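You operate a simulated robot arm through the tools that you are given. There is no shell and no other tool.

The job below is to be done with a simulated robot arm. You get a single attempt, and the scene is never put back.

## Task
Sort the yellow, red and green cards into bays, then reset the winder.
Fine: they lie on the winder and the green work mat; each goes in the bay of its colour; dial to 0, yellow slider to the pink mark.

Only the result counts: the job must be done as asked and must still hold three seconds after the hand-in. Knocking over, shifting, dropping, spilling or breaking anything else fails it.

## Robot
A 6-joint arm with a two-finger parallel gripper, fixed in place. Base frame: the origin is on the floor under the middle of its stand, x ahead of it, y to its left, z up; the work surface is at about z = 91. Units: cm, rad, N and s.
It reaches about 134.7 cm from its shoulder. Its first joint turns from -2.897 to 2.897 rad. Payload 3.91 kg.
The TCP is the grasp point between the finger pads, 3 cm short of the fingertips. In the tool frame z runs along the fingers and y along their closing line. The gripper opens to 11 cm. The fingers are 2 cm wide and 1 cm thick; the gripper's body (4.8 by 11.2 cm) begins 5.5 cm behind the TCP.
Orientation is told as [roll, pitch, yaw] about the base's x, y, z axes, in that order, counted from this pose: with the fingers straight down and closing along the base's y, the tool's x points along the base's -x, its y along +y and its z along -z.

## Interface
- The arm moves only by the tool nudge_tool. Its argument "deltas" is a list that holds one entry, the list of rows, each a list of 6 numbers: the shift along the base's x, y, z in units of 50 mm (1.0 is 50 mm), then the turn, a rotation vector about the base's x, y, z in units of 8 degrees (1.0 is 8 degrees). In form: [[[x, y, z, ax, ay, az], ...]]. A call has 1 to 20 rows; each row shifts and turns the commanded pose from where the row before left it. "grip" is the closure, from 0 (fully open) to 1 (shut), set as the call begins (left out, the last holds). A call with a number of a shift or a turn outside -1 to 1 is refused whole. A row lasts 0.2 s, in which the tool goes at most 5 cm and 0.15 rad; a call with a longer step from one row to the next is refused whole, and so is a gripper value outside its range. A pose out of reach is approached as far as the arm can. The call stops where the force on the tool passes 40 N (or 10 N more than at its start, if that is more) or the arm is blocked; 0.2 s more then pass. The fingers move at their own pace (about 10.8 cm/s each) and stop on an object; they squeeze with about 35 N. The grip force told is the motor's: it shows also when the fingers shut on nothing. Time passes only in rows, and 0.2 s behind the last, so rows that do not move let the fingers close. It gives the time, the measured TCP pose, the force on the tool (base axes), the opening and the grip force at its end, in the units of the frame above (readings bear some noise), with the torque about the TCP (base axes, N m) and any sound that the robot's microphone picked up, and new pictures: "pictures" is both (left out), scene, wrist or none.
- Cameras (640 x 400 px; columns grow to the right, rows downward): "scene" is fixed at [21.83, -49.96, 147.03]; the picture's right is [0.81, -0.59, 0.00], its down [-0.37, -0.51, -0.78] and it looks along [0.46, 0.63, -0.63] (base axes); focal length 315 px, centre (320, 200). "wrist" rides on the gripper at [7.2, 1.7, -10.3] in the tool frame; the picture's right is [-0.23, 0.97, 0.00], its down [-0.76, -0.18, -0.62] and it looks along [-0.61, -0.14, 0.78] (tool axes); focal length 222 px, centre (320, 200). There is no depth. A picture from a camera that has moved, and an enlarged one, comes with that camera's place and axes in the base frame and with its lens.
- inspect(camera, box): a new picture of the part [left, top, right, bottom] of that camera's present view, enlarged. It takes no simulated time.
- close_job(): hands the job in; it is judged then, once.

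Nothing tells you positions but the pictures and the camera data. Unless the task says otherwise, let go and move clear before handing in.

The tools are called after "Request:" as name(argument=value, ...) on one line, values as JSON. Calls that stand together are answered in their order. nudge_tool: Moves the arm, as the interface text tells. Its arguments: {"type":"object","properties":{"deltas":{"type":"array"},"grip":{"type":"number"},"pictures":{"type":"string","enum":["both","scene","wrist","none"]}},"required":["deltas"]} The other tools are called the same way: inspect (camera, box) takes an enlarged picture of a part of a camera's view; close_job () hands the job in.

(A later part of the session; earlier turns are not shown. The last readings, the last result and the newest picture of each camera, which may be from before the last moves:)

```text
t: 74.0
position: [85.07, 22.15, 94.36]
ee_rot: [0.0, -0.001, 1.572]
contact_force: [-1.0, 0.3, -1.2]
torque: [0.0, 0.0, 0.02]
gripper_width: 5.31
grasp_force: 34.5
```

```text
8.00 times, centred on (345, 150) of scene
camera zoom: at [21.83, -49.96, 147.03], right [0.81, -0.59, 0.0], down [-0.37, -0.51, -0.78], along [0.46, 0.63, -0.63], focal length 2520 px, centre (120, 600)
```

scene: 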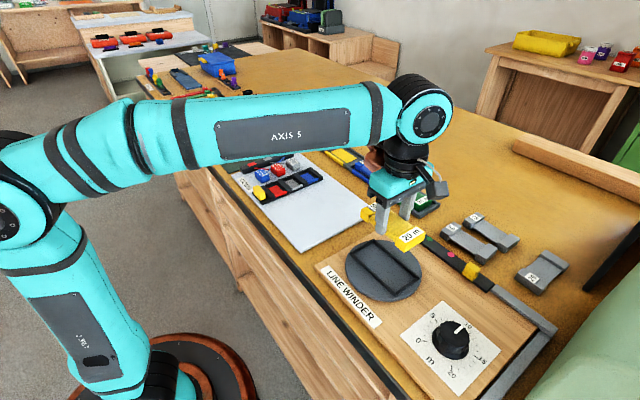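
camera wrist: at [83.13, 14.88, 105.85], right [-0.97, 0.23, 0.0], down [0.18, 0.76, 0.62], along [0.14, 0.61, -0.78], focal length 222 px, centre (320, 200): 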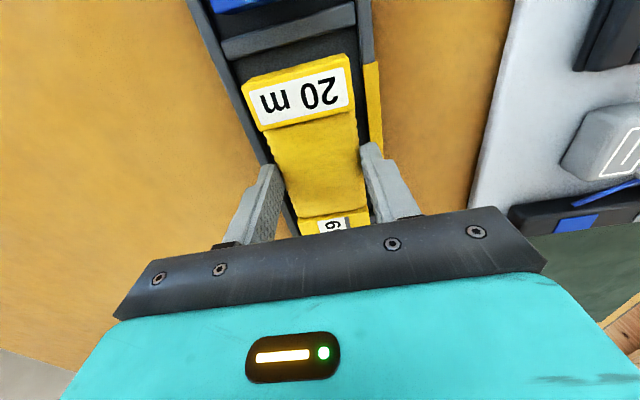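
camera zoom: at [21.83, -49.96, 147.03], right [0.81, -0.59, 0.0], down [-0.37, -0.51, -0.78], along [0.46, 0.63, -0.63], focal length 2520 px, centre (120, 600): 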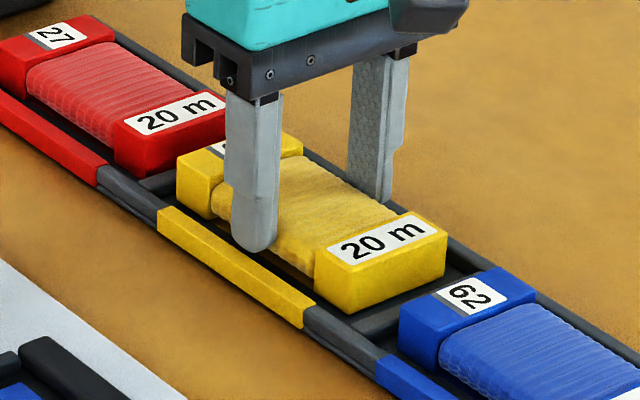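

The card is essentially on the bay floor with the tips above the rims. Releasing, then rising clear.

Request:
nudge_tool(deltas=[[[0, 0, 0, 0, 0, 0], [0, 0, 0, 0, 0, 0], [0, 0, 0, 0, 0, 0]]], grip=0.3, pictures="none")

Request:
nudge_tool(deltas=[[[0, 0, 0.3, 0, 0, 0], [0, 0, 0.6, 0, 0, 0], [0, 0, 0.8, 0, 0, 0], [0, 0, 0.8, 0, 0, 0], [0, 0, 0, 0, 0, 0]]], pictures="both")

Request:
inspect(camera="scene", box=[290, 120, 450, 220])

Request:
inspect(camera="scene", box=[390, 220, 550, 390])

```text
t: 74.8
position: [84.87, 22.38, 94.43]
ee_rot: [0.0, -0.001, 1.57]
contact_force: [0.0, -0.3, 0.2]
torque: [0.03, -0.03, -0.01]
gripper_width: 7.71
grasp_force: 0.0
```

```text
t: 76.0
position: [84.84, 22.11, 106.94]
ee_rot: [0.001, 0.001, 1.57]
contact_force: [-0.8, -1.0, 0.7]
torque: [0.01, 0.02, -0.02]
gripper_width: 7.69
grasp_force: 0.0
camera wrist: at [83.17, 14.76, 117.31], right [-0.97, 0.23, 0.0], down [0.18, 0.76, 0.62], along [0.14, 0.61, -0.78], focal length 222 px, centre (320, 200)
```

scene: 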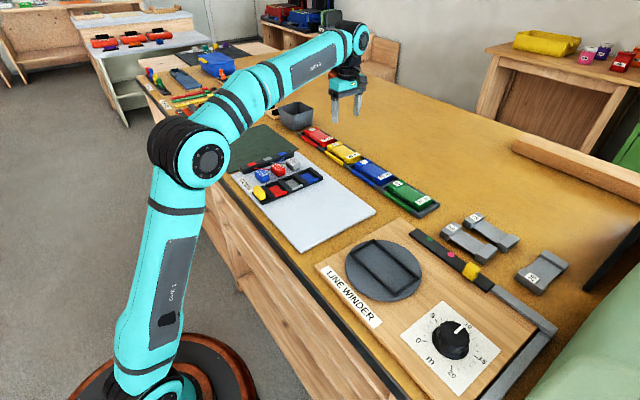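
wrist: 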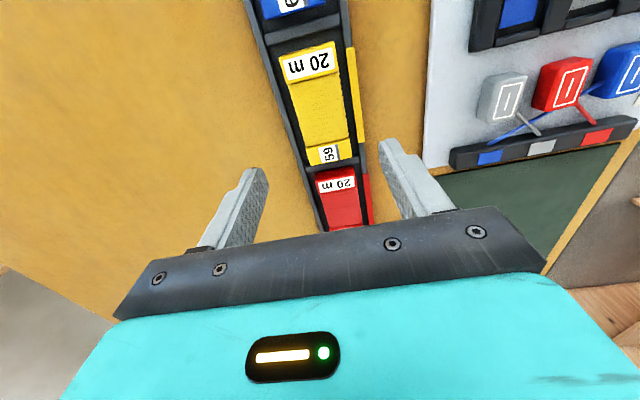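

```text
4.00 times, centred on (370, 170) of scene
camera zoom: at [21.83, -49.96, 147.03], right [0.81, -0.59, 0.0], down [-0.37, -0.51, -0.78], along [0.46, 0.63, -0.63], focal length 1260 px, centre (120, 320)
```

zoom: 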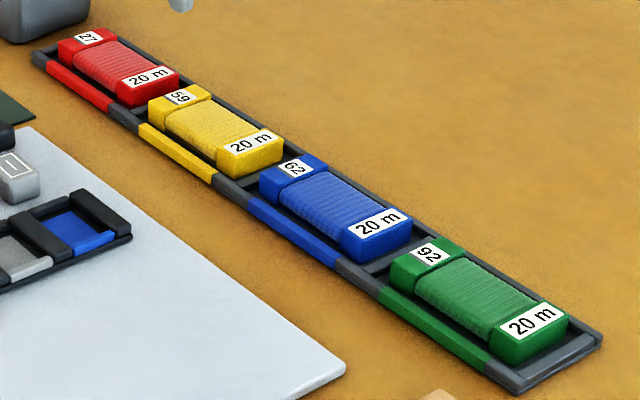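

```text
2.35 times, centred on (470, 305) of scene
camera zoom: at [21.83, -49.96, 147.03], right [0.81, -0.59, 0.0], down [-0.37, -0.51, -0.78], along [0.46, 0.63, -0.63], focal length 741 px, centre (-33, -47)
```

zoom: 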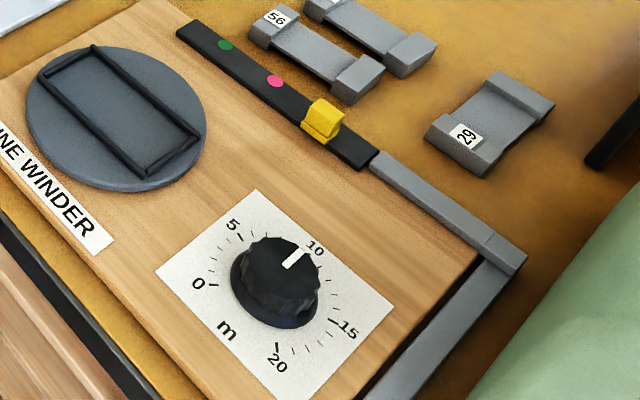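

All four cards sit in their bays. Now the winder: I'll move above the slider with the gripper turned back to yaw 0, so it closes along the track, and look at it.

Request:
nudge_tool(deltas=[[[-0.205, -0.9, 0.02, 0, 0, -0.9375], [-0.205, -0.9, 0.02, 0, 0, -0.9375], [-0.205, -0.9, 0.02, 0, 0, -0.9375], [-0.205, -0.9, 0.02, 0, 0, -0.9375], [-0.205, -0.9, 0.02, 0, 0, -0.9375], [-0.205, -0.9, 0.02, 0, 0, -0.9375], [-0.205, -0.9, 0.02, 0, 0, -0.9375], [-0.205, -0.9, 0.02, 0, 0, -0.9375], [-0.205, -0.9, 0.02, 0, 0, -0.9375], [-0.205, -0.9, 0.02, 0, 0, -0.9375], [-0.205, -0.9, 0.02, 0, 0, -0.9375], [-0.205, -0.9, 0.02, 0, 0, -0.9375], [0, 0, 0, 0, 0, 0]]], pictures="both")

Request:
inspect(camera="wrist", box=[160, 0, 480, 200])

Request:
inspect(camera="scene", box=[410, 225, 506, 300])

```text
t: 78.8
position: [72.83, -31.78, 108.38]
ee_rot: [0.0, 0.0, -0.002]
contact_force: [-0.7, -0.1, 0.2]
torque: [0.02, 0.0, 0.0]
gripper_width: 7.69
grasp_force: 0.2
camera wrist: at [65.59, -30.15, 118.7], right [0.23, 0.97, 0.0], down [0.76, -0.18, 0.62], along [0.61, -0.14, -0.78], focal length 222 px, centre (320, 200)
```

scene: 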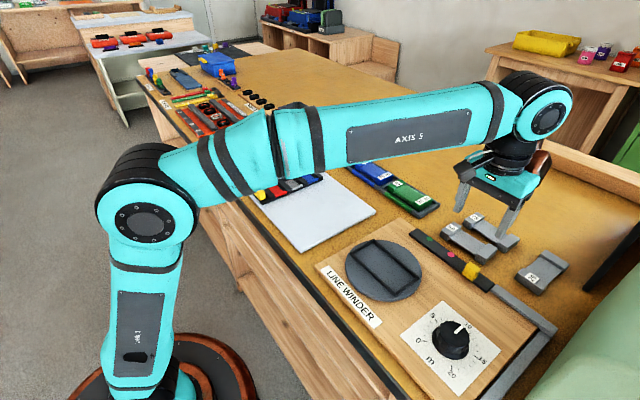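
wrist: 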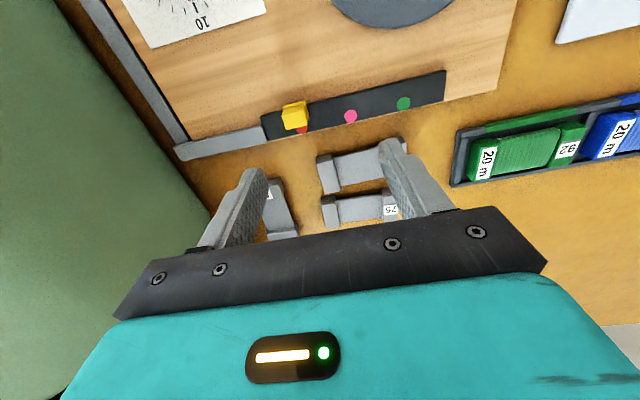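

```text
2.00 times, centred on (320, 100) of wrist
camera zoom: at [65.59, -30.15, 118.7], right [0.23, 0.97, 0.0], down [0.76, -0.18, 0.62], along [0.61, -0.14, -0.78], focal length 444 px, centre (320, 400)
```

zoom: 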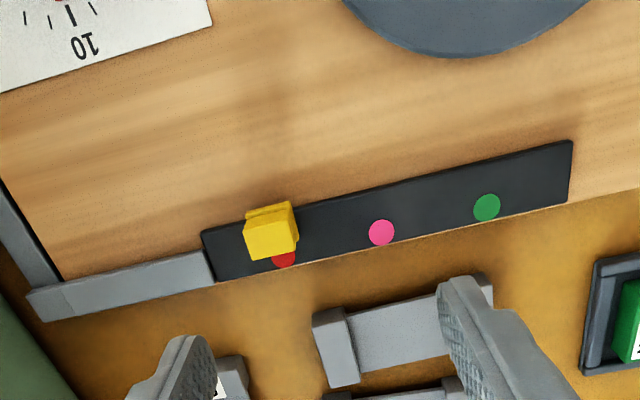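

```text
5.33 times, centred on (458, 262) of scene
camera zoom: at [21.83, -49.96, 147.03], right [0.81, -0.59, 0.0], down [-0.37, -0.51, -0.78], along [0.46, 0.63, -0.63], focal length 1680 px, centre (-416, -133)
```

zoom: 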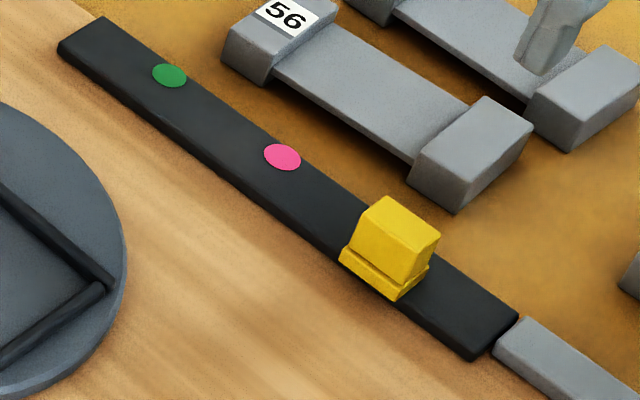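

The slider sits at the red mark (y≈−34.6); the pink mark is at about y=−28.6 on the bar. I'll centre above the slider and come down partway for a closer look.

Request:
nudge_tool(deltas=[[[0.13, -0.57, 0, 0, 0, 0], [0, 0, -0.5, 0, 0, 0], [0, 0, -0.6, 0, 0, 0], [0, 0, -0.5, 0, 0, 0], [0, 0, 0, 0, 0, 0]]], grip=0.5, pictures="both")

Request:
inspect(camera="wrist", box=[200, 60, 440, 210])

Request:
inspect(camera="scene", box=[410, 225, 506, 300])

```text
t: 80.0
position: [73.46, -34.49, 100.14]
ee_rot: [0.001, 0.0, -0.001]
contact_force: [0.5, 0.1, 0.1]
torque: [0.0, 0.0, 0.02]
gripper_width: 5.49
grasp_force: 0.1
camera wrist: at [66.2, -32.93, 110.49], right [0.23, 0.97, 0.0], down [0.76, -0.18, 0.62], along [0.61, -0.14, -0.78], focal length 222 px, centre (320, 200)
```

scene: 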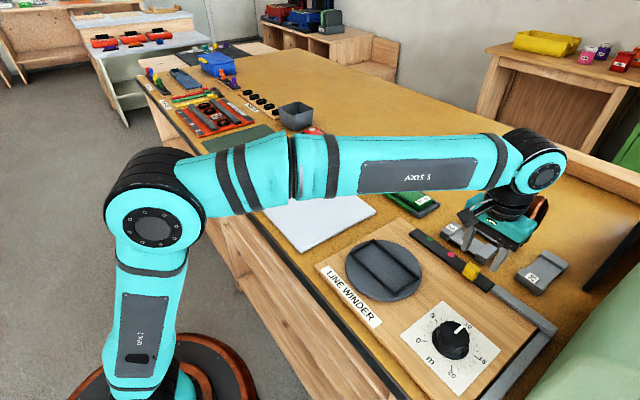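
wrist: 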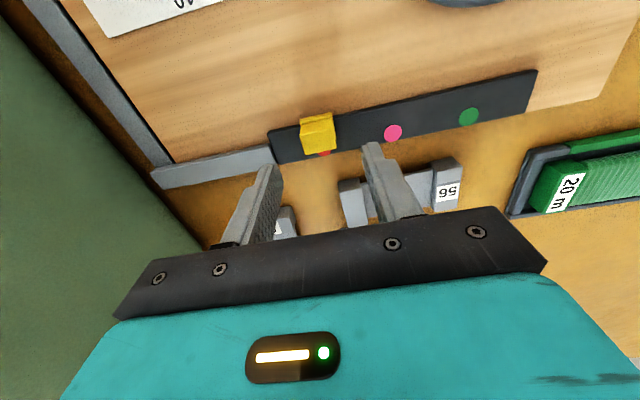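

```text
2.67 times, centred on (320, 135) of wrist
camera zoom: at [66.2, -32.93, 110.49], right [0.23, 0.97, 0.0], down [0.76, -0.18, 0.62], along [0.61, -0.14, -0.78], focal length 592 px, centre (320, 373)
```

zoom: 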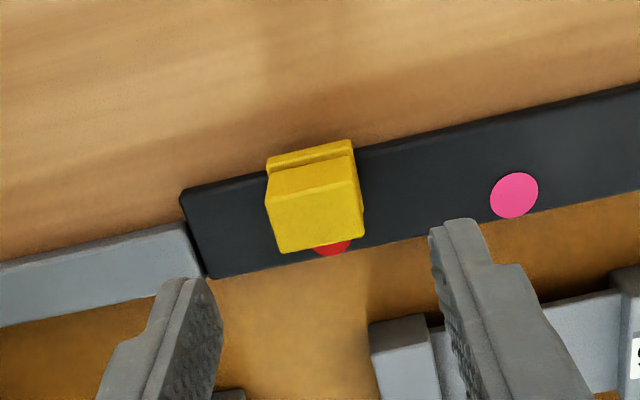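

```text
5.33 times, centred on (458, 262) of scene
camera zoom: at [21.83, -49.96, 147.03], right [0.81, -0.59, 0.0], down [-0.37, -0.51, -0.78], along [0.46, 0.63, -0.63], focal length 1680 px, centre (-416, -133)
```

zoom: 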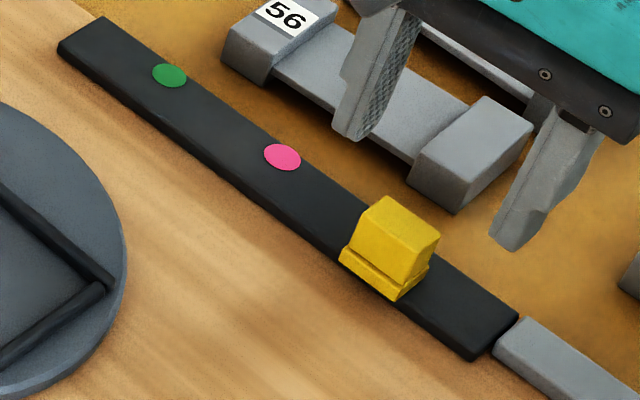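

The slider is centred between the fingers (y≈−34.65) and pink is at y≈−28.55. I'll continue down toward the bar.

Request:
nudge_tool(deltas=[[[0, -0.02, -0.3, 0, 0, 0], [0, 0, -0.3, 0, 0, 0], [0, 0, -0.2, 0, 0, 0], [0, 0, 0, 0, 0, 0]]], pictures="wrist")

Request:
inspect(camera="wrist", box=[200, 60, 440, 210])

Request:
inspect(camera="scene", box=[430, 235, 510, 285])

```text
t: 81.0
position: [73.42, -34.61, 96.22]
ee_rot: [-0.001, -0.001, -0.001]
contact_force: [0.6, -0.2, 0.1]
torque: [-0.03, 0.02, 0.01]
gripper_width: 5.51
grasp_force: 0.2
camera wrist: at [66.15, -33.1, 106.5], right [0.23, 0.97, 0.0], down [0.76, -0.18, 0.62], along [0.61, -0.14, -0.78], focal length 222 px, centre (320, 200)
```

wrist: 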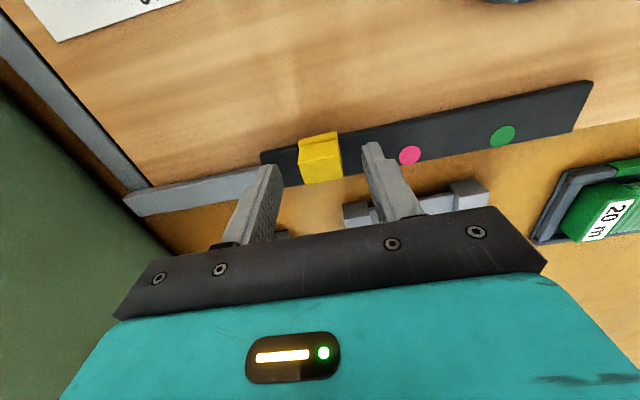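

```text
2.67 times, centred on (320, 135) of wrist
camera zoom: at [66.15, -33.1, 106.5], right [0.23, 0.97, 0.0], down [0.76, -0.18, 0.62], along [0.61, -0.14, -0.78], focal length 592 px, centre (320, 373)
```

zoom: 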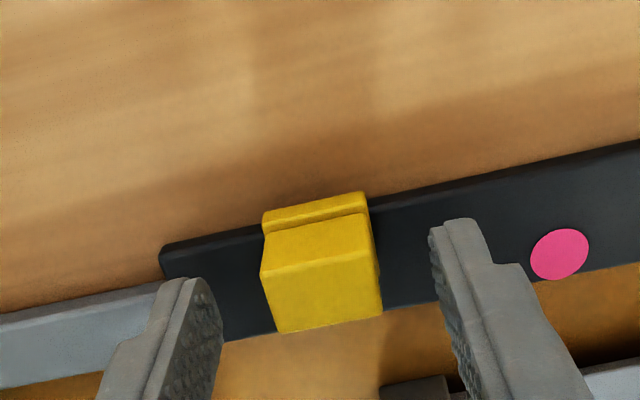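

```text
8.00 times, centred on (470, 260) of scene
camera zoom: at [21.83, -49.96, 147.03], right [0.81, -0.59, 0.0], down [-0.37, -0.51, -0.78], along [0.46, 0.63, -0.63], focal length 2520 px, centre (-880, -280)
```

zoom: 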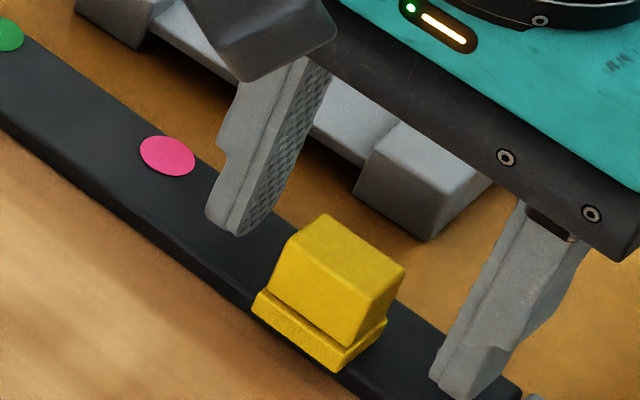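

The tips are just above the bar on either side of the slider. I'll lower 0.5 cm and close on it.

Request:
nudge_tool(deltas=[[[0, 0, -0.06, 0, 0, 0], [0, 0, -0.04, 0, 0, 0], [0, 0, 0, 0, 0, 0]]], pictures="none")

Request:
nudge_tool(deltas=[[[0, 0, 0, 0, 0, 0], [0, 0, 0, 0, 0, 0], [0, 0, 0, 0, 0, 0]]], grip=0.9, pictures="wrist")

Request:
inspect(camera="scene", box=[430, 235, 510, 285])

```text
t: 81.8
position: [73.31, -34.71, 95.55]
ee_rot: [0.002, -0.001, 0.001]
contact_force: [0.3, 0.1, -0.7]
torque: [0.0, -0.01, 0.07]
gripper_width: 5.49
grasp_force: 0.0
```

```text
t: 82.6
position: [73.38, -34.48, 95.75]
ee_rot: [-0.001, 0.003, -0.001]
contact_force: [-9.8, 22.1, -5.4]
torque: [0.76, 0.86, -0.05]
gripper_width: 2.56
grasp_force: 45.2
camera wrist: at [66.14, -32.93, 106.02], right [0.23, 0.97, 0.0], down [0.76, -0.18, 0.62], along [0.61, -0.14, -0.78], focal length 222 px, centre (320, 200)
```

wrist: 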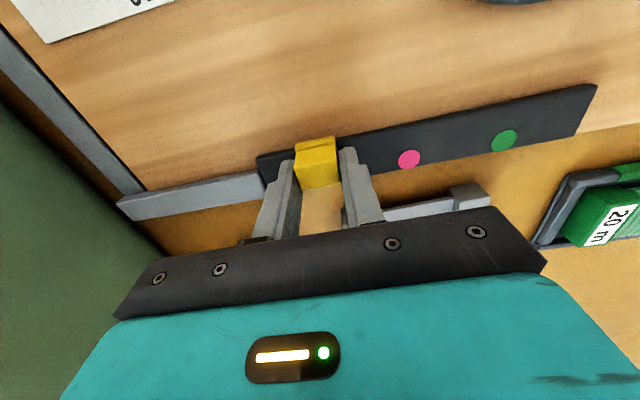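

```text
8.00 times, centred on (470, 260) of scene
camera zoom: at [21.83, -49.96, 147.03], right [0.81, -0.59, 0.0], down [-0.37, -0.51, -0.78], along [0.46, 0.63, -0.63], focal length 2520 px, centre (-880, -280)
```

zoom: 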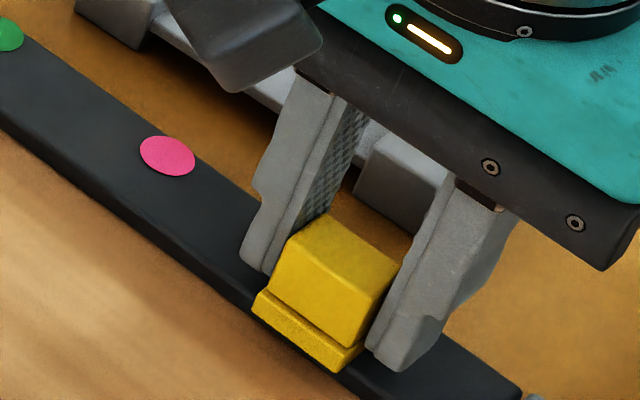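

The slider is held, with some side force from a slight misalignment. I'll now slide it along +y toward the pink mark in small steps.

Request:
nudge_tool(deltas=[[[0, 0.05, 0, 0, 0, 0], [0, 0.08, 0, 0, 0, 0], [0, 0.1, 0, 0, 0, 0], [0, 0.1, 0, 0, 0, 0]]], pictures="none")

Request:
inspect(camera="scene", box=[430, 235, 510, 285])

```text
t: 83.6
position: [73.53, -33.04, 95.68]
ee_rot: [0.0, 0.0, -0.001]
contact_force: [-1.5, -0.3, -10.4]
torque: [-0.03, -0.53, 0.48]
gripper_width: 2.57
grasp_force: 44.2
```

```text
8.00 times, centred on (470, 260) of scene
camera zoom: at [21.83, -49.96, 147.03], right [0.81, -0.59, 0.0], down [-0.37, -0.51, -0.78], along [0.46, 0.63, -0.63], focal length 2520 px, centre (-880, -280)
```

zoom: 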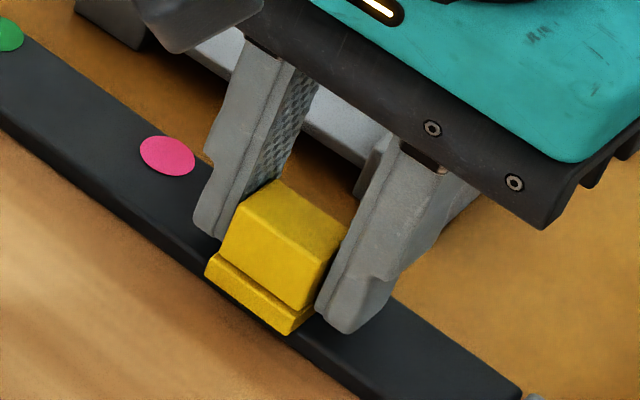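

The slider follows smoothly (now y≈−33.0). I'll carry on most of the way and then check alignment with the pink mark.

Request:
nudge_tool(deltas=[[[0, 0.1, 0, 0, 0, 0], [0, 0.1, 0, 0, 0, 0], [0, 0.1, 0, 0, 0, 0], [0, 0.1, 0, 0, 0, 0], [0, 0.1, 0, 0, 0, 0], [0, 0.1, 0, 0, 0, 0], [0, 0.1, 0, 0, 0, 0], [0, 0.1, 0, 0, 0, 0], [0, 0.05, 0, 0, 0, 0], [0, 0, 0, 0, 0, 0]]], pictures="wrist")

Request:
inspect(camera="wrist", box=[240, 80, 400, 200])

Request:
inspect(camera="scene", box=[420, 225, 500, 275])

```text
t: 85.8
position: [73.47, -28.86, 95.58]
ee_rot: [0.002, -0.001, -0.001]
contact_force: [12.9, 1.9, 8.2]
torque: [0.1, -1.41, -0.18]
gripper_width: 2.56
grasp_force: 45.2
camera wrist: at [66.13, -27.19, 106.01], right [0.23, 0.97, 0.0], down [0.76, -0.18, 0.62], along [0.61, -0.14, -0.78], focal length 222 px, centre (320, 200)
```

wrist: 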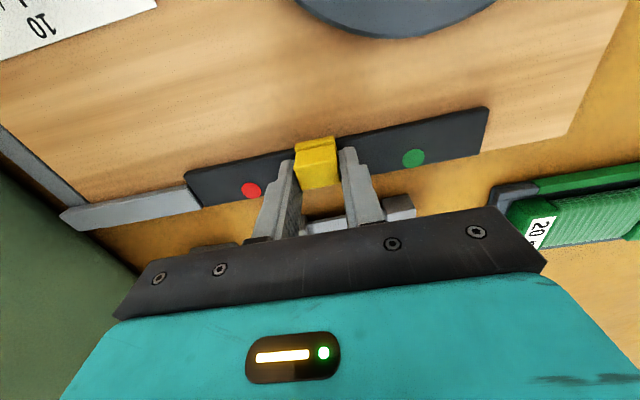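

```text
3.33 times, centred on (320, 140) of wrist
camera zoom: at [66.13, -27.19, 106.01], right [0.23, 0.97, 0.0], down [0.76, -0.18, 0.62], along [0.61, -0.14, -0.78], focal length 740 px, centre (320, 400)
```

zoom: 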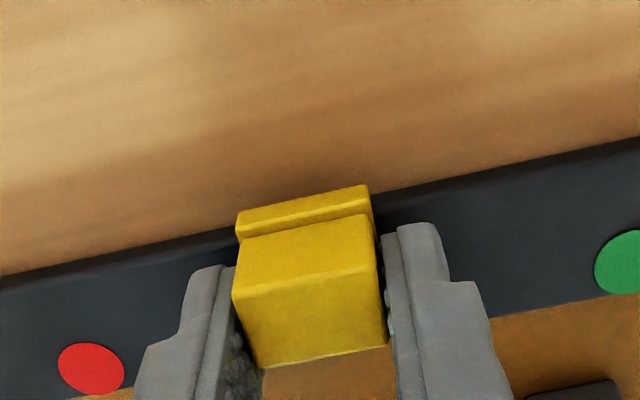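

```text
8.00 times, centred on (460, 250) of scene
camera zoom: at [21.83, -49.96, 147.03], right [0.81, -0.59, 0.0], down [-0.37, -0.51, -0.78], along [0.46, 0.63, -0.63], focal length 2520 px, centre (-800, -200)
```

zoom: 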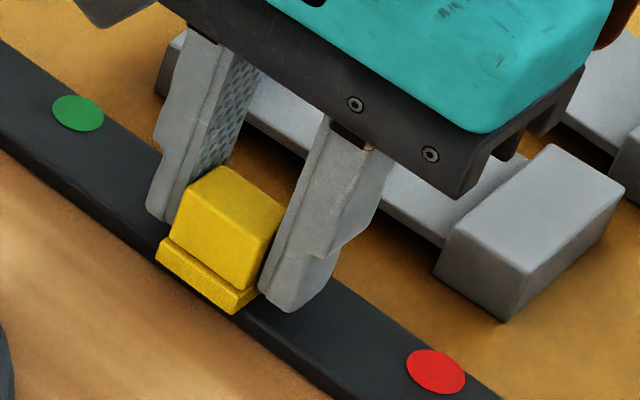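

The slider is about 0.25–0.3 cm short of the pink mark (midway between red and green). I'll nudge it the rest of the way and check again.

Request:
nudge_tool(deltas=[[[0, 0.055, 0, 0, 0, 0], [0, 0, 0, 0, 0, 0]]], pictures="none")

Request:
nudge_tool(deltas=[[[0, 0, 0, 0, 0, 0], [0, 0, 0, 0, 0, 0]]], pictures="none")

Request:
inspect(camera="wrist", box=[240, 80, 400, 200])

Request:
inspect(camera="scene", box=[420, 225, 500, 275])

```text
t: 86.4
position: [73.42, -28.61, 95.6]
ee_rot: [0.0, 0.001, 0.001]
contact_force: [14.7, -0.1, 8.9]
torque: [-0.04, -0.95, 0.06]
gripper_width: 2.58
grasp_force: 44.9
```

```text
t: 87.0
position: [73.31, -28.64, 95.65]
ee_rot: [0.0, 0.0, -0.001]
contact_force: [15.4, -0.5, 9.8]
torque: [-0.03, -0.39, -0.01]
gripper_width: 2.57
grasp_force: 44.6
```

```text
3.33 times, centred on (320, 140) of wrist
camera zoom: at [66.13, -26.94, 106.01], right [0.23, 0.97, 0.0], down [0.76, -0.18, 0.62], along [0.61, -0.14, -0.78], focal length 740 px, centre (320, 400)
```

zoom: 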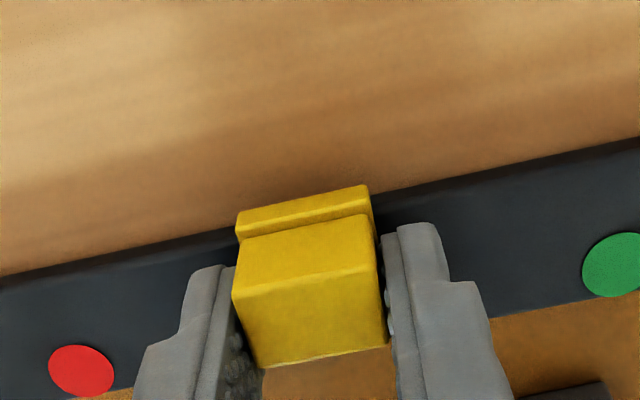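

```text
8.00 times, centred on (460, 250) of scene
camera zoom: at [21.83, -49.96, 147.03], right [0.81, -0.59, 0.0], down [-0.37, -0.51, -0.78], along [0.46, 0.63, -0.63], focal length 2520 px, centre (-800, -200)
```

zoom: 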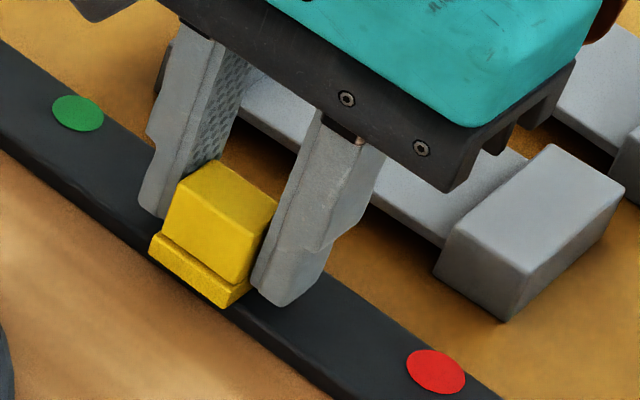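

Now the slider matches the pink mark (slider centre y≈−28.6 vs mark ≈−28.6). I'll release it and rise to check.

Request:
nudge_tool(deltas=[[[0, 0, 0, 0, 0, 0], [0, 0, 0, 0, 0, 0]]], grip=0.5, pictures="none")

Request:
nudge_tool(deltas=[[[0, 0, 0.3, 0, 0, 0], [0, 0, 0.6, 0, 0, 0], [0, 0, 0.8, 0, 0, 0], [0, 0, 0.8, 0, 0, 0], [0, 0, 0, 0, 0, 0]]], pictures="wrist")

Request:
inspect(camera="wrist", box=[200, 60, 440, 210])

Request:
inspect(camera="scene", box=[420, 225, 500, 275])

```text
t: 87.6
position: [73.29, -28.58, 95.64]
ee_rot: [0.002, 0.0, -0.002]
contact_force: [0.3, 0.7, -0.4]
torque: [0.01, 0.02, -0.03]
gripper_width: 5.54
grasp_force: 0.1
```

```text
t: 88.8
position: [73.37, -28.52, 108.11]
ee_rot: [-0.001, -0.001, 0.001]
contact_force: [0.1, 0.2, 0.3]
torque: [0.01, 0.03, -0.02]
gripper_width: 5.52
grasp_force: 0.1
camera wrist: at [66.02, -26.89, 118.5], right [0.23, 0.97, 0.0], down [0.76, -0.18, 0.62], along [0.61, -0.14, -0.78], focal length 222 px, centre (320, 200)
```

wrist: 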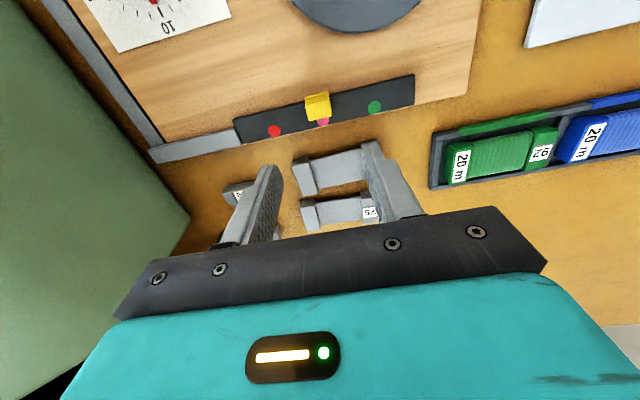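

```text
2.67 times, centred on (320, 135) of wrist
camera zoom: at [66.02, -26.89, 118.5], right [0.23, 0.97, 0.0], down [0.76, -0.18, 0.62], along [0.61, -0.14, -0.78], focal length 592 px, centre (320, 373)
```

zoom: 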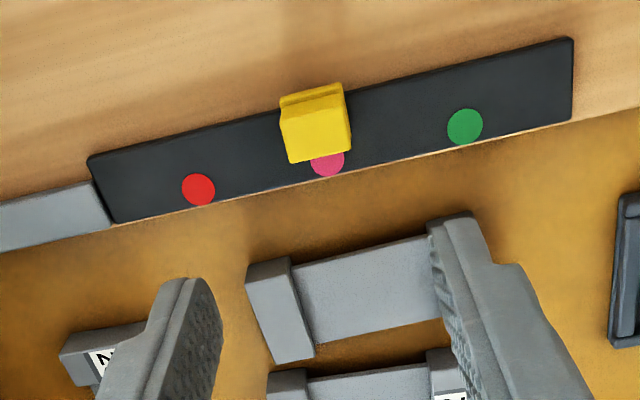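

```text
8.00 times, centred on (460, 250) of scene
camera zoom: at [21.83, -49.96, 147.03], right [0.81, -0.59, 0.0], down [-0.37, -0.51, -0.78], along [0.46, 0.63, -0.63], focal length 2520 px, centre (-800, -200)
```

zoom: 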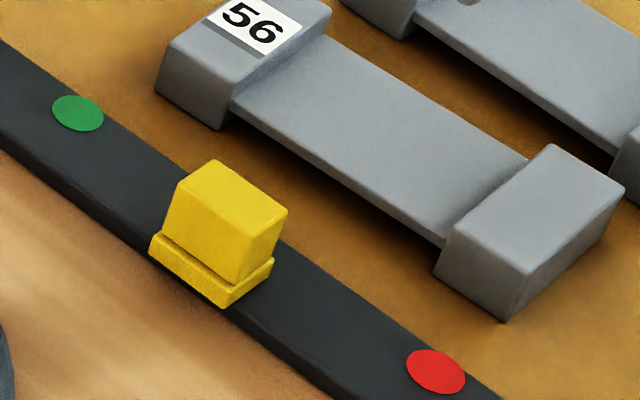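

The slider sits on the pink mark and nothing else moved. Next I'll go over the dial and study its pointer and scale.

Request:
nudge_tool(deltas=[[[-0.69, -0.52, 0.08, 0, 0, 0], [-0.69, -0.52, 0.08, 0, 0, 0], [-0.69, -0.52, 0.08, 0, 0, 0], [-0.69, -0.52, 0.08, 0, 0, 0], [-0.69, -0.52, 0.08, 0, 0, 0], [0, 0, 0, 0, 0, 0]]], grip=0.2, pictures="both")

Request:
inspect(camera="wrist", box=[200, 40, 440, 190])

Request:
inspect(camera="scene", box=[395, 295, 507, 395])

```text
t: 90.2
position: [55.83, -41.71, 109.91]
ee_rot: [0.0, 0.001, 0.0]
contact_force: [0.1, 0.0, 0.0]
torque: [0.0, 0.0, -0.01]
gripper_width: 8.8
grasp_force: 0.0
camera wrist: at [48.59, -40.07, 120.27], right [0.23, 0.97, 0.0], down [0.76, -0.18, 0.62], along [0.61, -0.14, -0.78], focal length 222 px, centre (320, 200)
```

scene: 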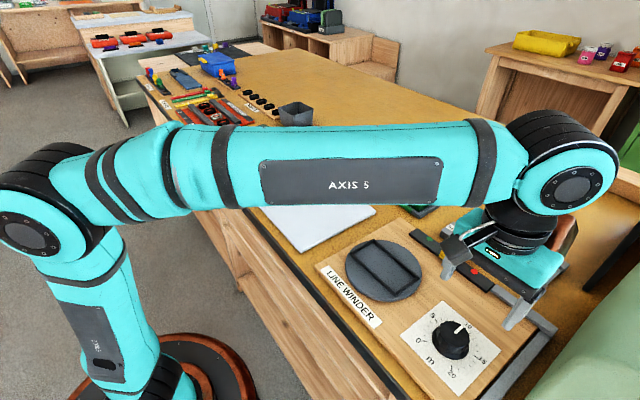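
wrist: 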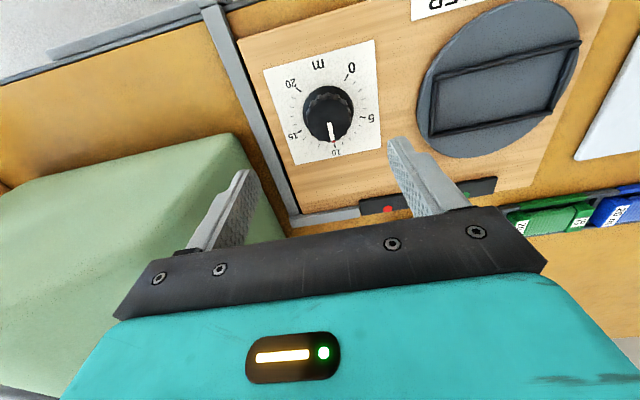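

```text
2.67 times, centred on (320, 115) of wrist
camera zoom: at [48.59, -40.07, 120.27], right [0.23, 0.97, 0.0], down [0.76, -0.18, 0.62], along [0.61, -0.14, -0.78], focal length 592 px, centre (320, 427)
```

zoom: 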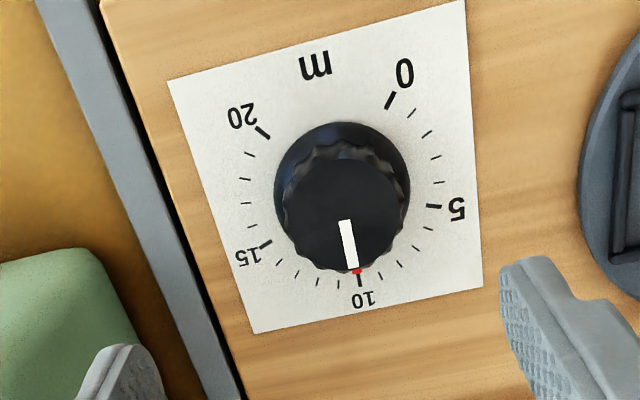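

```text
4.00 times, centred on (451, 345) of scene
camera zoom: at [21.83, -49.96, 147.03], right [0.81, -0.59, 0.0], down [-0.37, -0.51, -0.78], along [0.46, 0.63, -0.63], focal length 1260 px, centre (-204, -380)
```

zoom: 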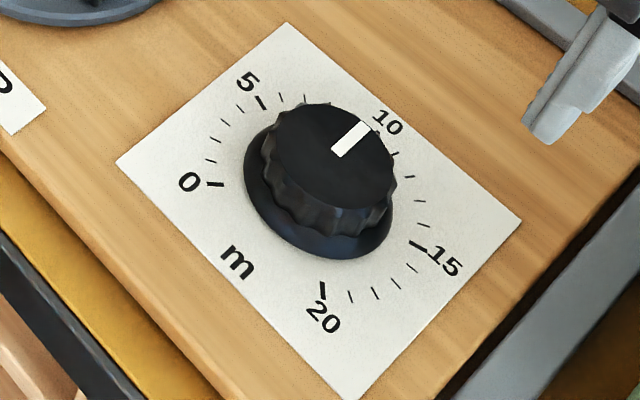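

The pointer reads just about 10 (≈−3° in the base frame), and tick 0 lies at about +135°. The knob centre is near (57.2, −41.1) with its top at about z=95.3. I'll centre over it and pre-turn the gripper to −69° so I can turn counter-clockwise by about 138°.

Request:
nudge_tool(deltas=[[[0.27, 0.12, 0, 0, 0, -0.9], [0, 0, 0, 0, 0, -0.9], [0, 0, 0, 0, 0, -0.9], [0, 0, 0, 0, 0, -0.9], [0, 0, 0, 0, 0, -0.9], [0, 0, 0, 0, 0, -0.9], [0, 0, 0, 0, 0, -0.9], [0, 0, 0, 0, 0, -0.9], [0, 0, 0, 0, 0, -0.9], [0, 0, 0, 0, 0, -0.5], [0, 0, -0.5, 0, 0, 0], [0, 0, -0.5, 0, 0, 0], [0, 0, -0.5, 0, 0, 0], [0, 0, -0.4, 0, 0, 0], [0, 0, 0, 0, 0, 0]]], pictures="both")

Request:
inspect(camera="wrist", box=[200, 60, 440, 210])

Request:
inspect(camera="scene", box=[395, 295, 507, 395])

```text
t: 93.4
position: [57.39, -40.89, 100.66]
ee_rot: [-0.001, 0.0, -1.2]
contact_force: [0.0, -0.3, -0.8]
torque: [0.01, 0.03, -0.01]
gripper_width: 8.82
grasp_force: 0.0
camera wrist: at [56.37, -33.63, 110.99], right [0.99, 0.14, 0.0], down [0.11, -0.77, 0.62], along [0.09, -0.62, -0.78], focal length 222 px, centre (320, 200)
```

scene: 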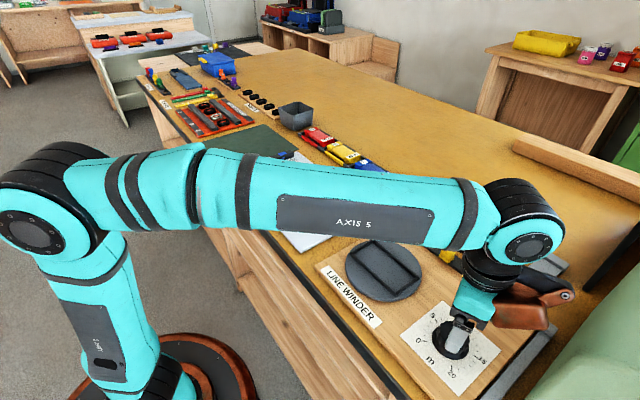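
wrist: 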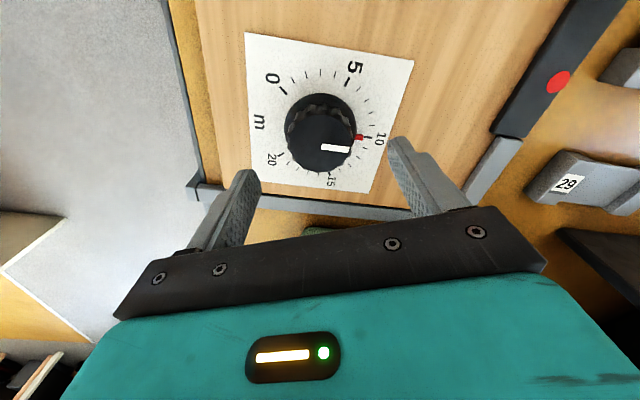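

```text
2.67 times, centred on (320, 135) of wrist
camera zoom: at [56.37, -33.63, 110.99], right [0.99, 0.14, 0.0], down [0.11, -0.77, 0.62], along [0.09, -0.62, -0.78], focal length 592 px, centre (320, 373)
```

zoom: 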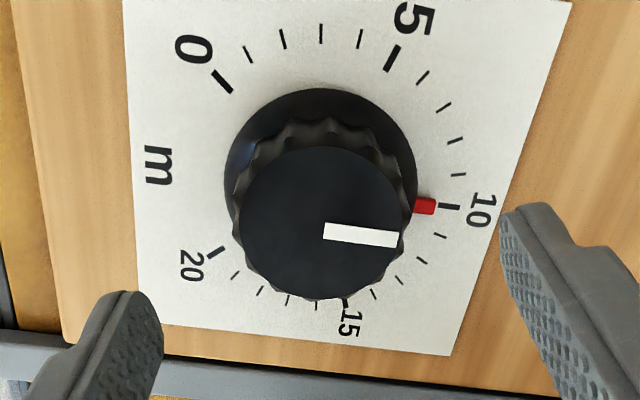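

```text
4.00 times, centred on (451, 345) of scene
camera zoom: at [21.83, -49.96, 147.03], right [0.81, -0.59, 0.0], down [-0.37, -0.51, -0.78], along [0.46, 0.63, -0.63], focal length 1260 px, centre (-204, -380)
```

zoom: 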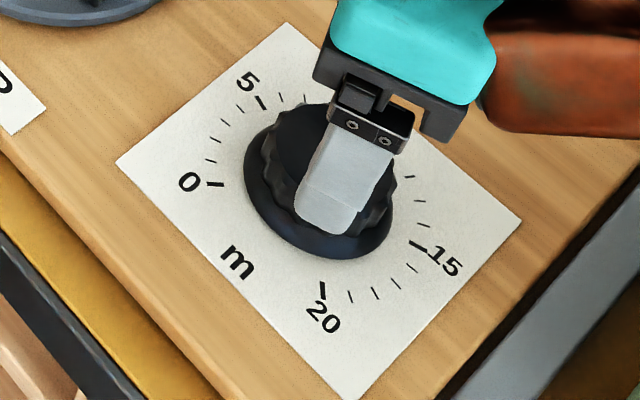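

The tick positions fit a circle centred at (57.42, −41.08) with 0 at +140° and the pointer at 10 (≈0°), so 14° per unit. I'll fine-centre, descend to grip height above the flange, and close on the knob.

Request:
nudge_tool(deltas=[[[0.006, -0.028, -0.3, 0, 0, 0], [0, 0, -0.3, 0, 0, 0], [0, 0, -0.25, 0, 0, 0], [0, 0, 0, 0, 0, 0]]], grip=0.35, pictures="none")

Request:
inspect(camera="wrist", box=[200, 60, 440, 210])

Request:
inspect(camera="scene", box=[395, 295, 507, 395])

```text
t: 94.4
position: [57.53, -40.98, 96.29]
ee_rot: [0.0, 0.0, -1.199]
contact_force: [0.9, -0.4, 0.1]
torque: [-0.05, 0.0, 0.01]
gripper_width: 7.16
grasp_force: 0.0
```

```text
2.67 times, centred on (320, 135) of wrist
camera zoom: at [56.51, -33.71, 106.69], right [0.99, 0.14, 0.0], down [0.11, -0.77, 0.62], along [0.09, -0.62, -0.78], focal length 592 px, centre (320, 373)
```

zoom: 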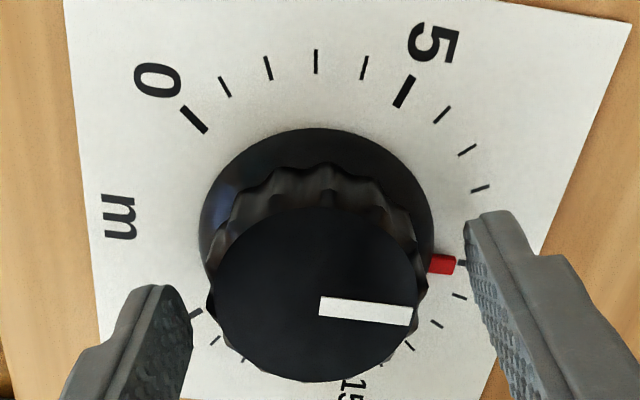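

```text
4.00 times, centred on (451, 345) of scene
camera zoom: at [21.83, -49.96, 147.03], right [0.81, -0.59, 0.0], down [-0.37, -0.51, -0.78], along [0.46, 0.63, -0.63], focal length 1260 px, centre (-204, -380)
```

zoom: 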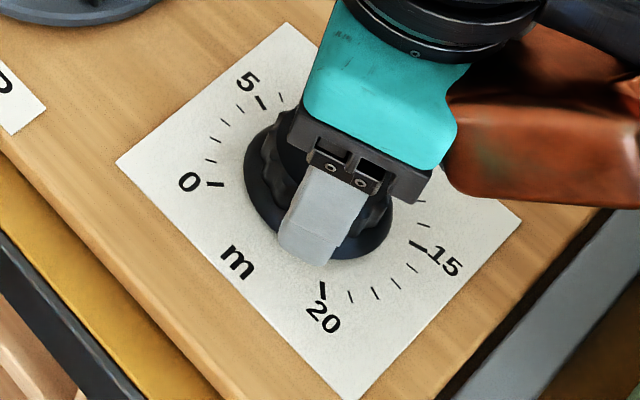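

The fingers straddle the knob above its flange. Closing on it now.

Request:
nudge_tool(deltas=[[[0, 0, 0, 0, 0, 0], [0, 0, 0, 0, 0, 0], [0, 0, 0, 0, 0, 0]]], grip=1, pictures="wrist")

Request:
inspect(camera="wrist", box=[200, 60, 440, 210])

```text
t: 95.2
position: [57.49, -41.06, 96.36]
ee_rot: [0.001, 0.0, -1.201]
contact_force: [-14.3, -1.1, -6.1]
torque: [0.05, 0.14, 0.01]
gripper_width: 5.15
grasp_force: 44.7
camera wrist: at [56.42, -33.75, 106.7], right [0.99, 0.14, 0.0], down [0.11, -0.77, 0.62], along [0.09, -0.62, -0.78], focal length 222 px, centre (320, 200)
```

wrist: 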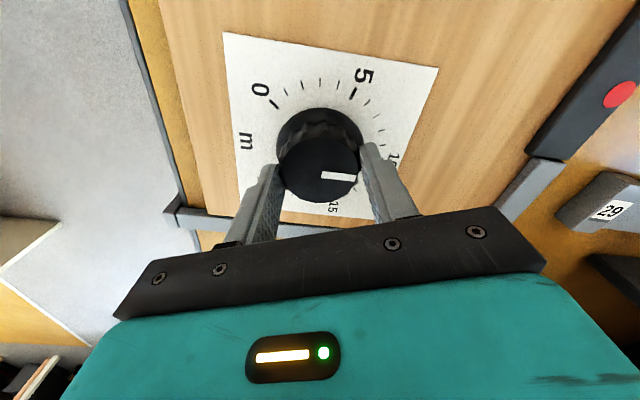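

```text
2.67 times, centred on (320, 135) of wrist
camera zoom: at [56.42, -33.75, 106.7], right [0.99, 0.14, 0.0], down [0.11, -0.77, 0.62], along [0.09, -0.62, -0.78], focal length 592 px, centre (320, 373)
```

zoom: 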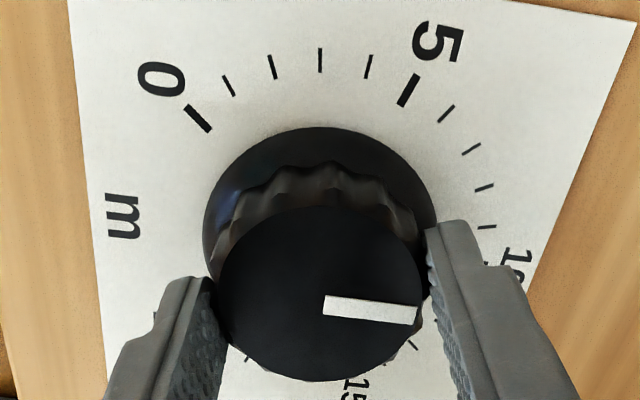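

The knob is held (5.15 cm). I'll relax the small side load by −1 mm in x and make a first trial turn of about 20°.

Request:
nudge_tool(deltas=[[[-0.02, 0, 0, 0, 0, 0], [0, 0, 0, 0, 0, 0.5], [0, 0, 0, 0, 0, 0.7], [0, 0, 0, 0, 0, 0.7], [0, 0, 0, 0, 0, 0.6], [0, 0, 0, 0, 0, 0]]], pictures="wrist")

Request:
inspect(camera="wrist", box=[200, 60, 440, 210])

```text
t: 96.6
position: [57.55, -41.04, 96.37]
ee_rot: [-0.002, 0.0, -0.852]
contact_force: [-0.6, 10.3, -4.6]
torque: [0.43, 0.65, 0.02]
gripper_width: 5.12
grasp_force: 44.9
camera wrist: at [53.95, -34.54, 106.69], right [0.88, 0.47, 0.0], down [0.37, -0.69, 0.62], along [0.29, -0.55, -0.78], focal length 222 px, centre (320, 200)
```

wrist: 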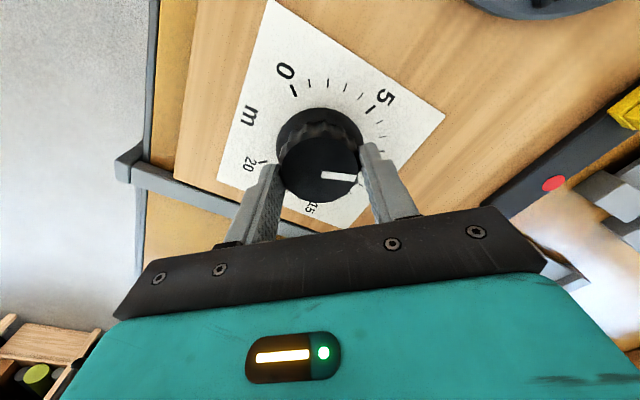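

```text
2.67 times, centred on (320, 135) of wrist
camera zoom: at [53.95, -34.54, 106.69], right [0.88, 0.47, 0.0], down [0.37, -0.69, 0.62], along [0.29, -0.55, -0.78], focal length 592 px, centre (320, 373)
```

zoom: 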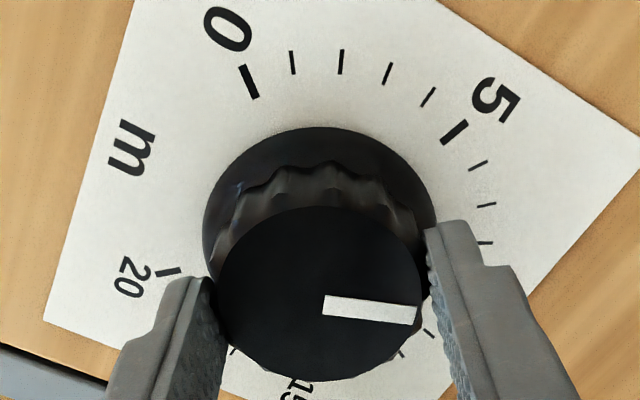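

The knob turns with the gripper. I'll continue turning in a steady sequence.

Request:
nudge_tool(deltas=[[[0, 0, 0, 0, 0, 0.8], [0, 0, 0, 0, 0, 0.8], [0, 0, 0, 0, 0, 0.8], [0, 0, 0, 0, 0, 0.8], [0, 0, 0, 0, 0, 0.8], [0, 0, 0, 0, 0, 0.8], [0, 0, 0, 0, 0, 0.8], [0, 0, 0, 0, 0, 0.8], [0, 0, 0, 0, 0, 0.8], [0, 0, 0, 0, 0, 0.8], [0, 0, 0, 0, 0, 0.8], [0, 0, 0, 0, 0, 0.8], [0, 0, 0, 0, 0, 0]]], pictures="wrist")

Request:
inspect(camera="wrist", box=[200, 60, 440, 210])

```text
t: 99.4
position: [57.49, -41.01, 96.41]
ee_rot: [0.0, 0.002, 0.489]
contact_force: [12.0, 18.2, -15.1]
torque: [0.14, -0.17, 0.03]
gripper_width: 5.15
grasp_force: 45.1
camera wrist: at [50.28, -43.0, 106.71], right [-0.26, 0.97, 0.0], down [0.76, 0.2, 0.62], along [0.6, 0.16, -0.78], focal length 222 px, centre (320, 200)
```

wrist: 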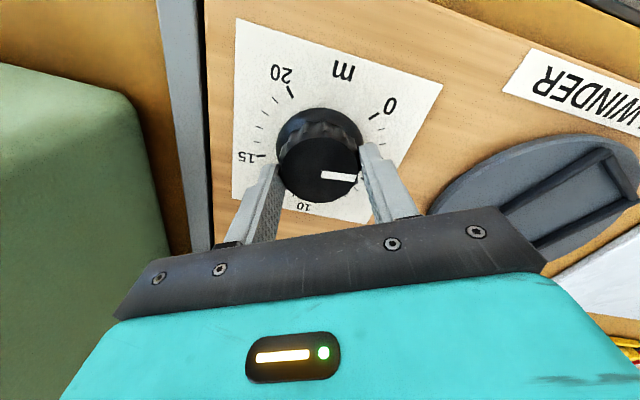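

```text
2.67 times, centred on (320, 135) of wrist
camera zoom: at [50.28, -43.0, 106.71], right [-0.26, 0.97, 0.0], down [0.76, 0.2, 0.62], along [0.6, 0.16, -0.78], focal length 592 px, centre (320, 373)
```

zoom: 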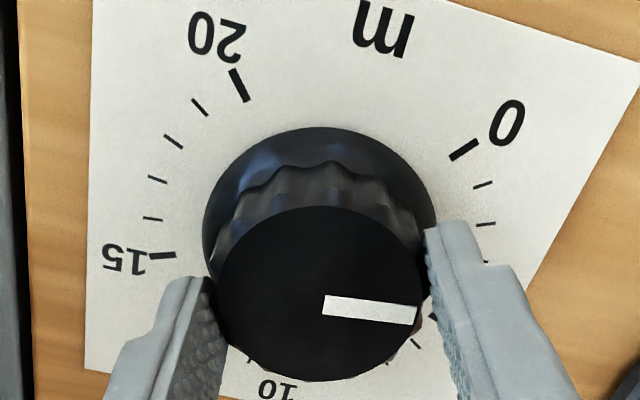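

The dial is now around 3. I'll relax the small side load and turn most of the remaining way.

Request:
nudge_tool(deltas=[[[0.015, 0.02, 0.02, 0, 0, 0], [0, 0, 0, 0, 0, 0.7], [0, 0, 0, 0, 0, 0.8], [0, 0, 0, 0, 0, 0.8], [0, 0, 0, 0, 0, 0.8], [0, 0, 0, 0, 0, 0.8], [0, 0, 0, 0, 0, 0.7], [0, 0, 0, 0, 0, 0.3], [0, 0, 0, 0, 0, 0]]], pictures="wrist")

Request:
inspect(camera="wrist", box=[200, 60, 440, 210])

Request:
inspect(camera="scene", box=[395, 295, 507, 395])

```text
t: 100.6
position: [57.47, -40.93, 96.42]
ee_rot: [0.003, -0.001, 0.87]
contact_force: [5.1, 2.5, -8.3]
torque: [-0.75, -0.66, 0.01]
gripper_width: 5.14
grasp_force: 45.4
stopped in row 5: the force on the tool passed its limit at 41 N (the readings are from after the stop); the commanded pose is now the measured one
camera wrist: at [51.52, -45.55, 106.72], right [-0.6, 0.8, 0.0], down [0.63, 0.47, 0.62], along [0.5, 0.37, -0.78], focal length 222 px, centre (320, 200)
```

wrist: 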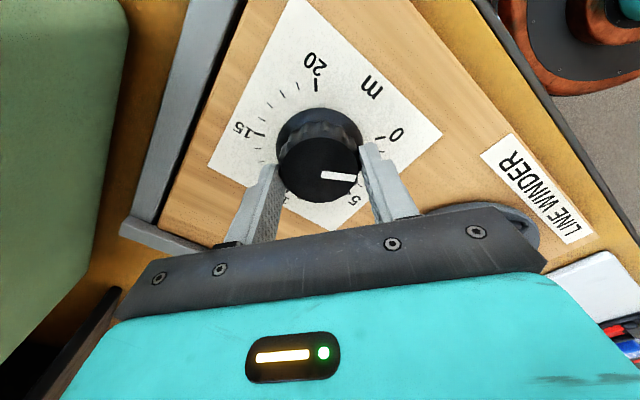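

```text
2.67 times, centred on (320, 135) of wrist
camera zoom: at [51.52, -45.55, 106.72], right [-0.6, 0.8, 0.0], down [0.63, 0.47, 0.62], along [0.5, 0.37, -0.78], focal length 592 px, centre (320, 373)
```

zoom: 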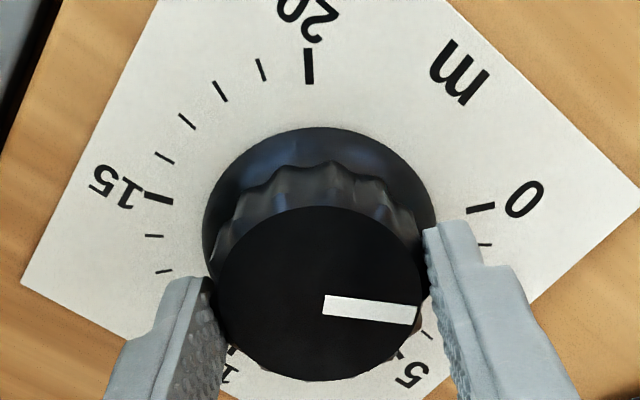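

```text
4.00 times, centred on (451, 345) of scene
camera zoom: at [21.83, -49.96, 147.03], right [0.81, -0.59, 0.0], down [-0.37, -0.51, -0.78], along [0.46, 0.63, -0.63], focal length 1260 px, centre (-204, -380)
```

zoom: 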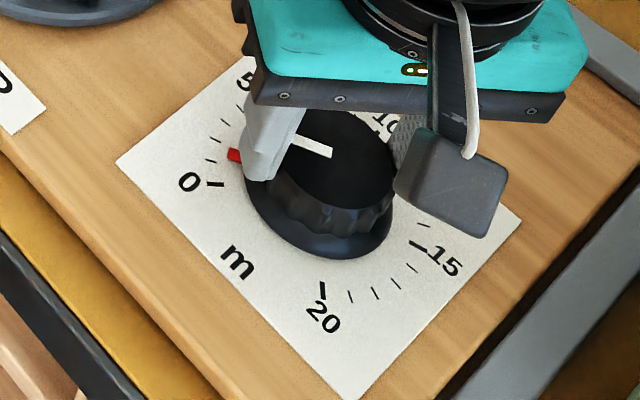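

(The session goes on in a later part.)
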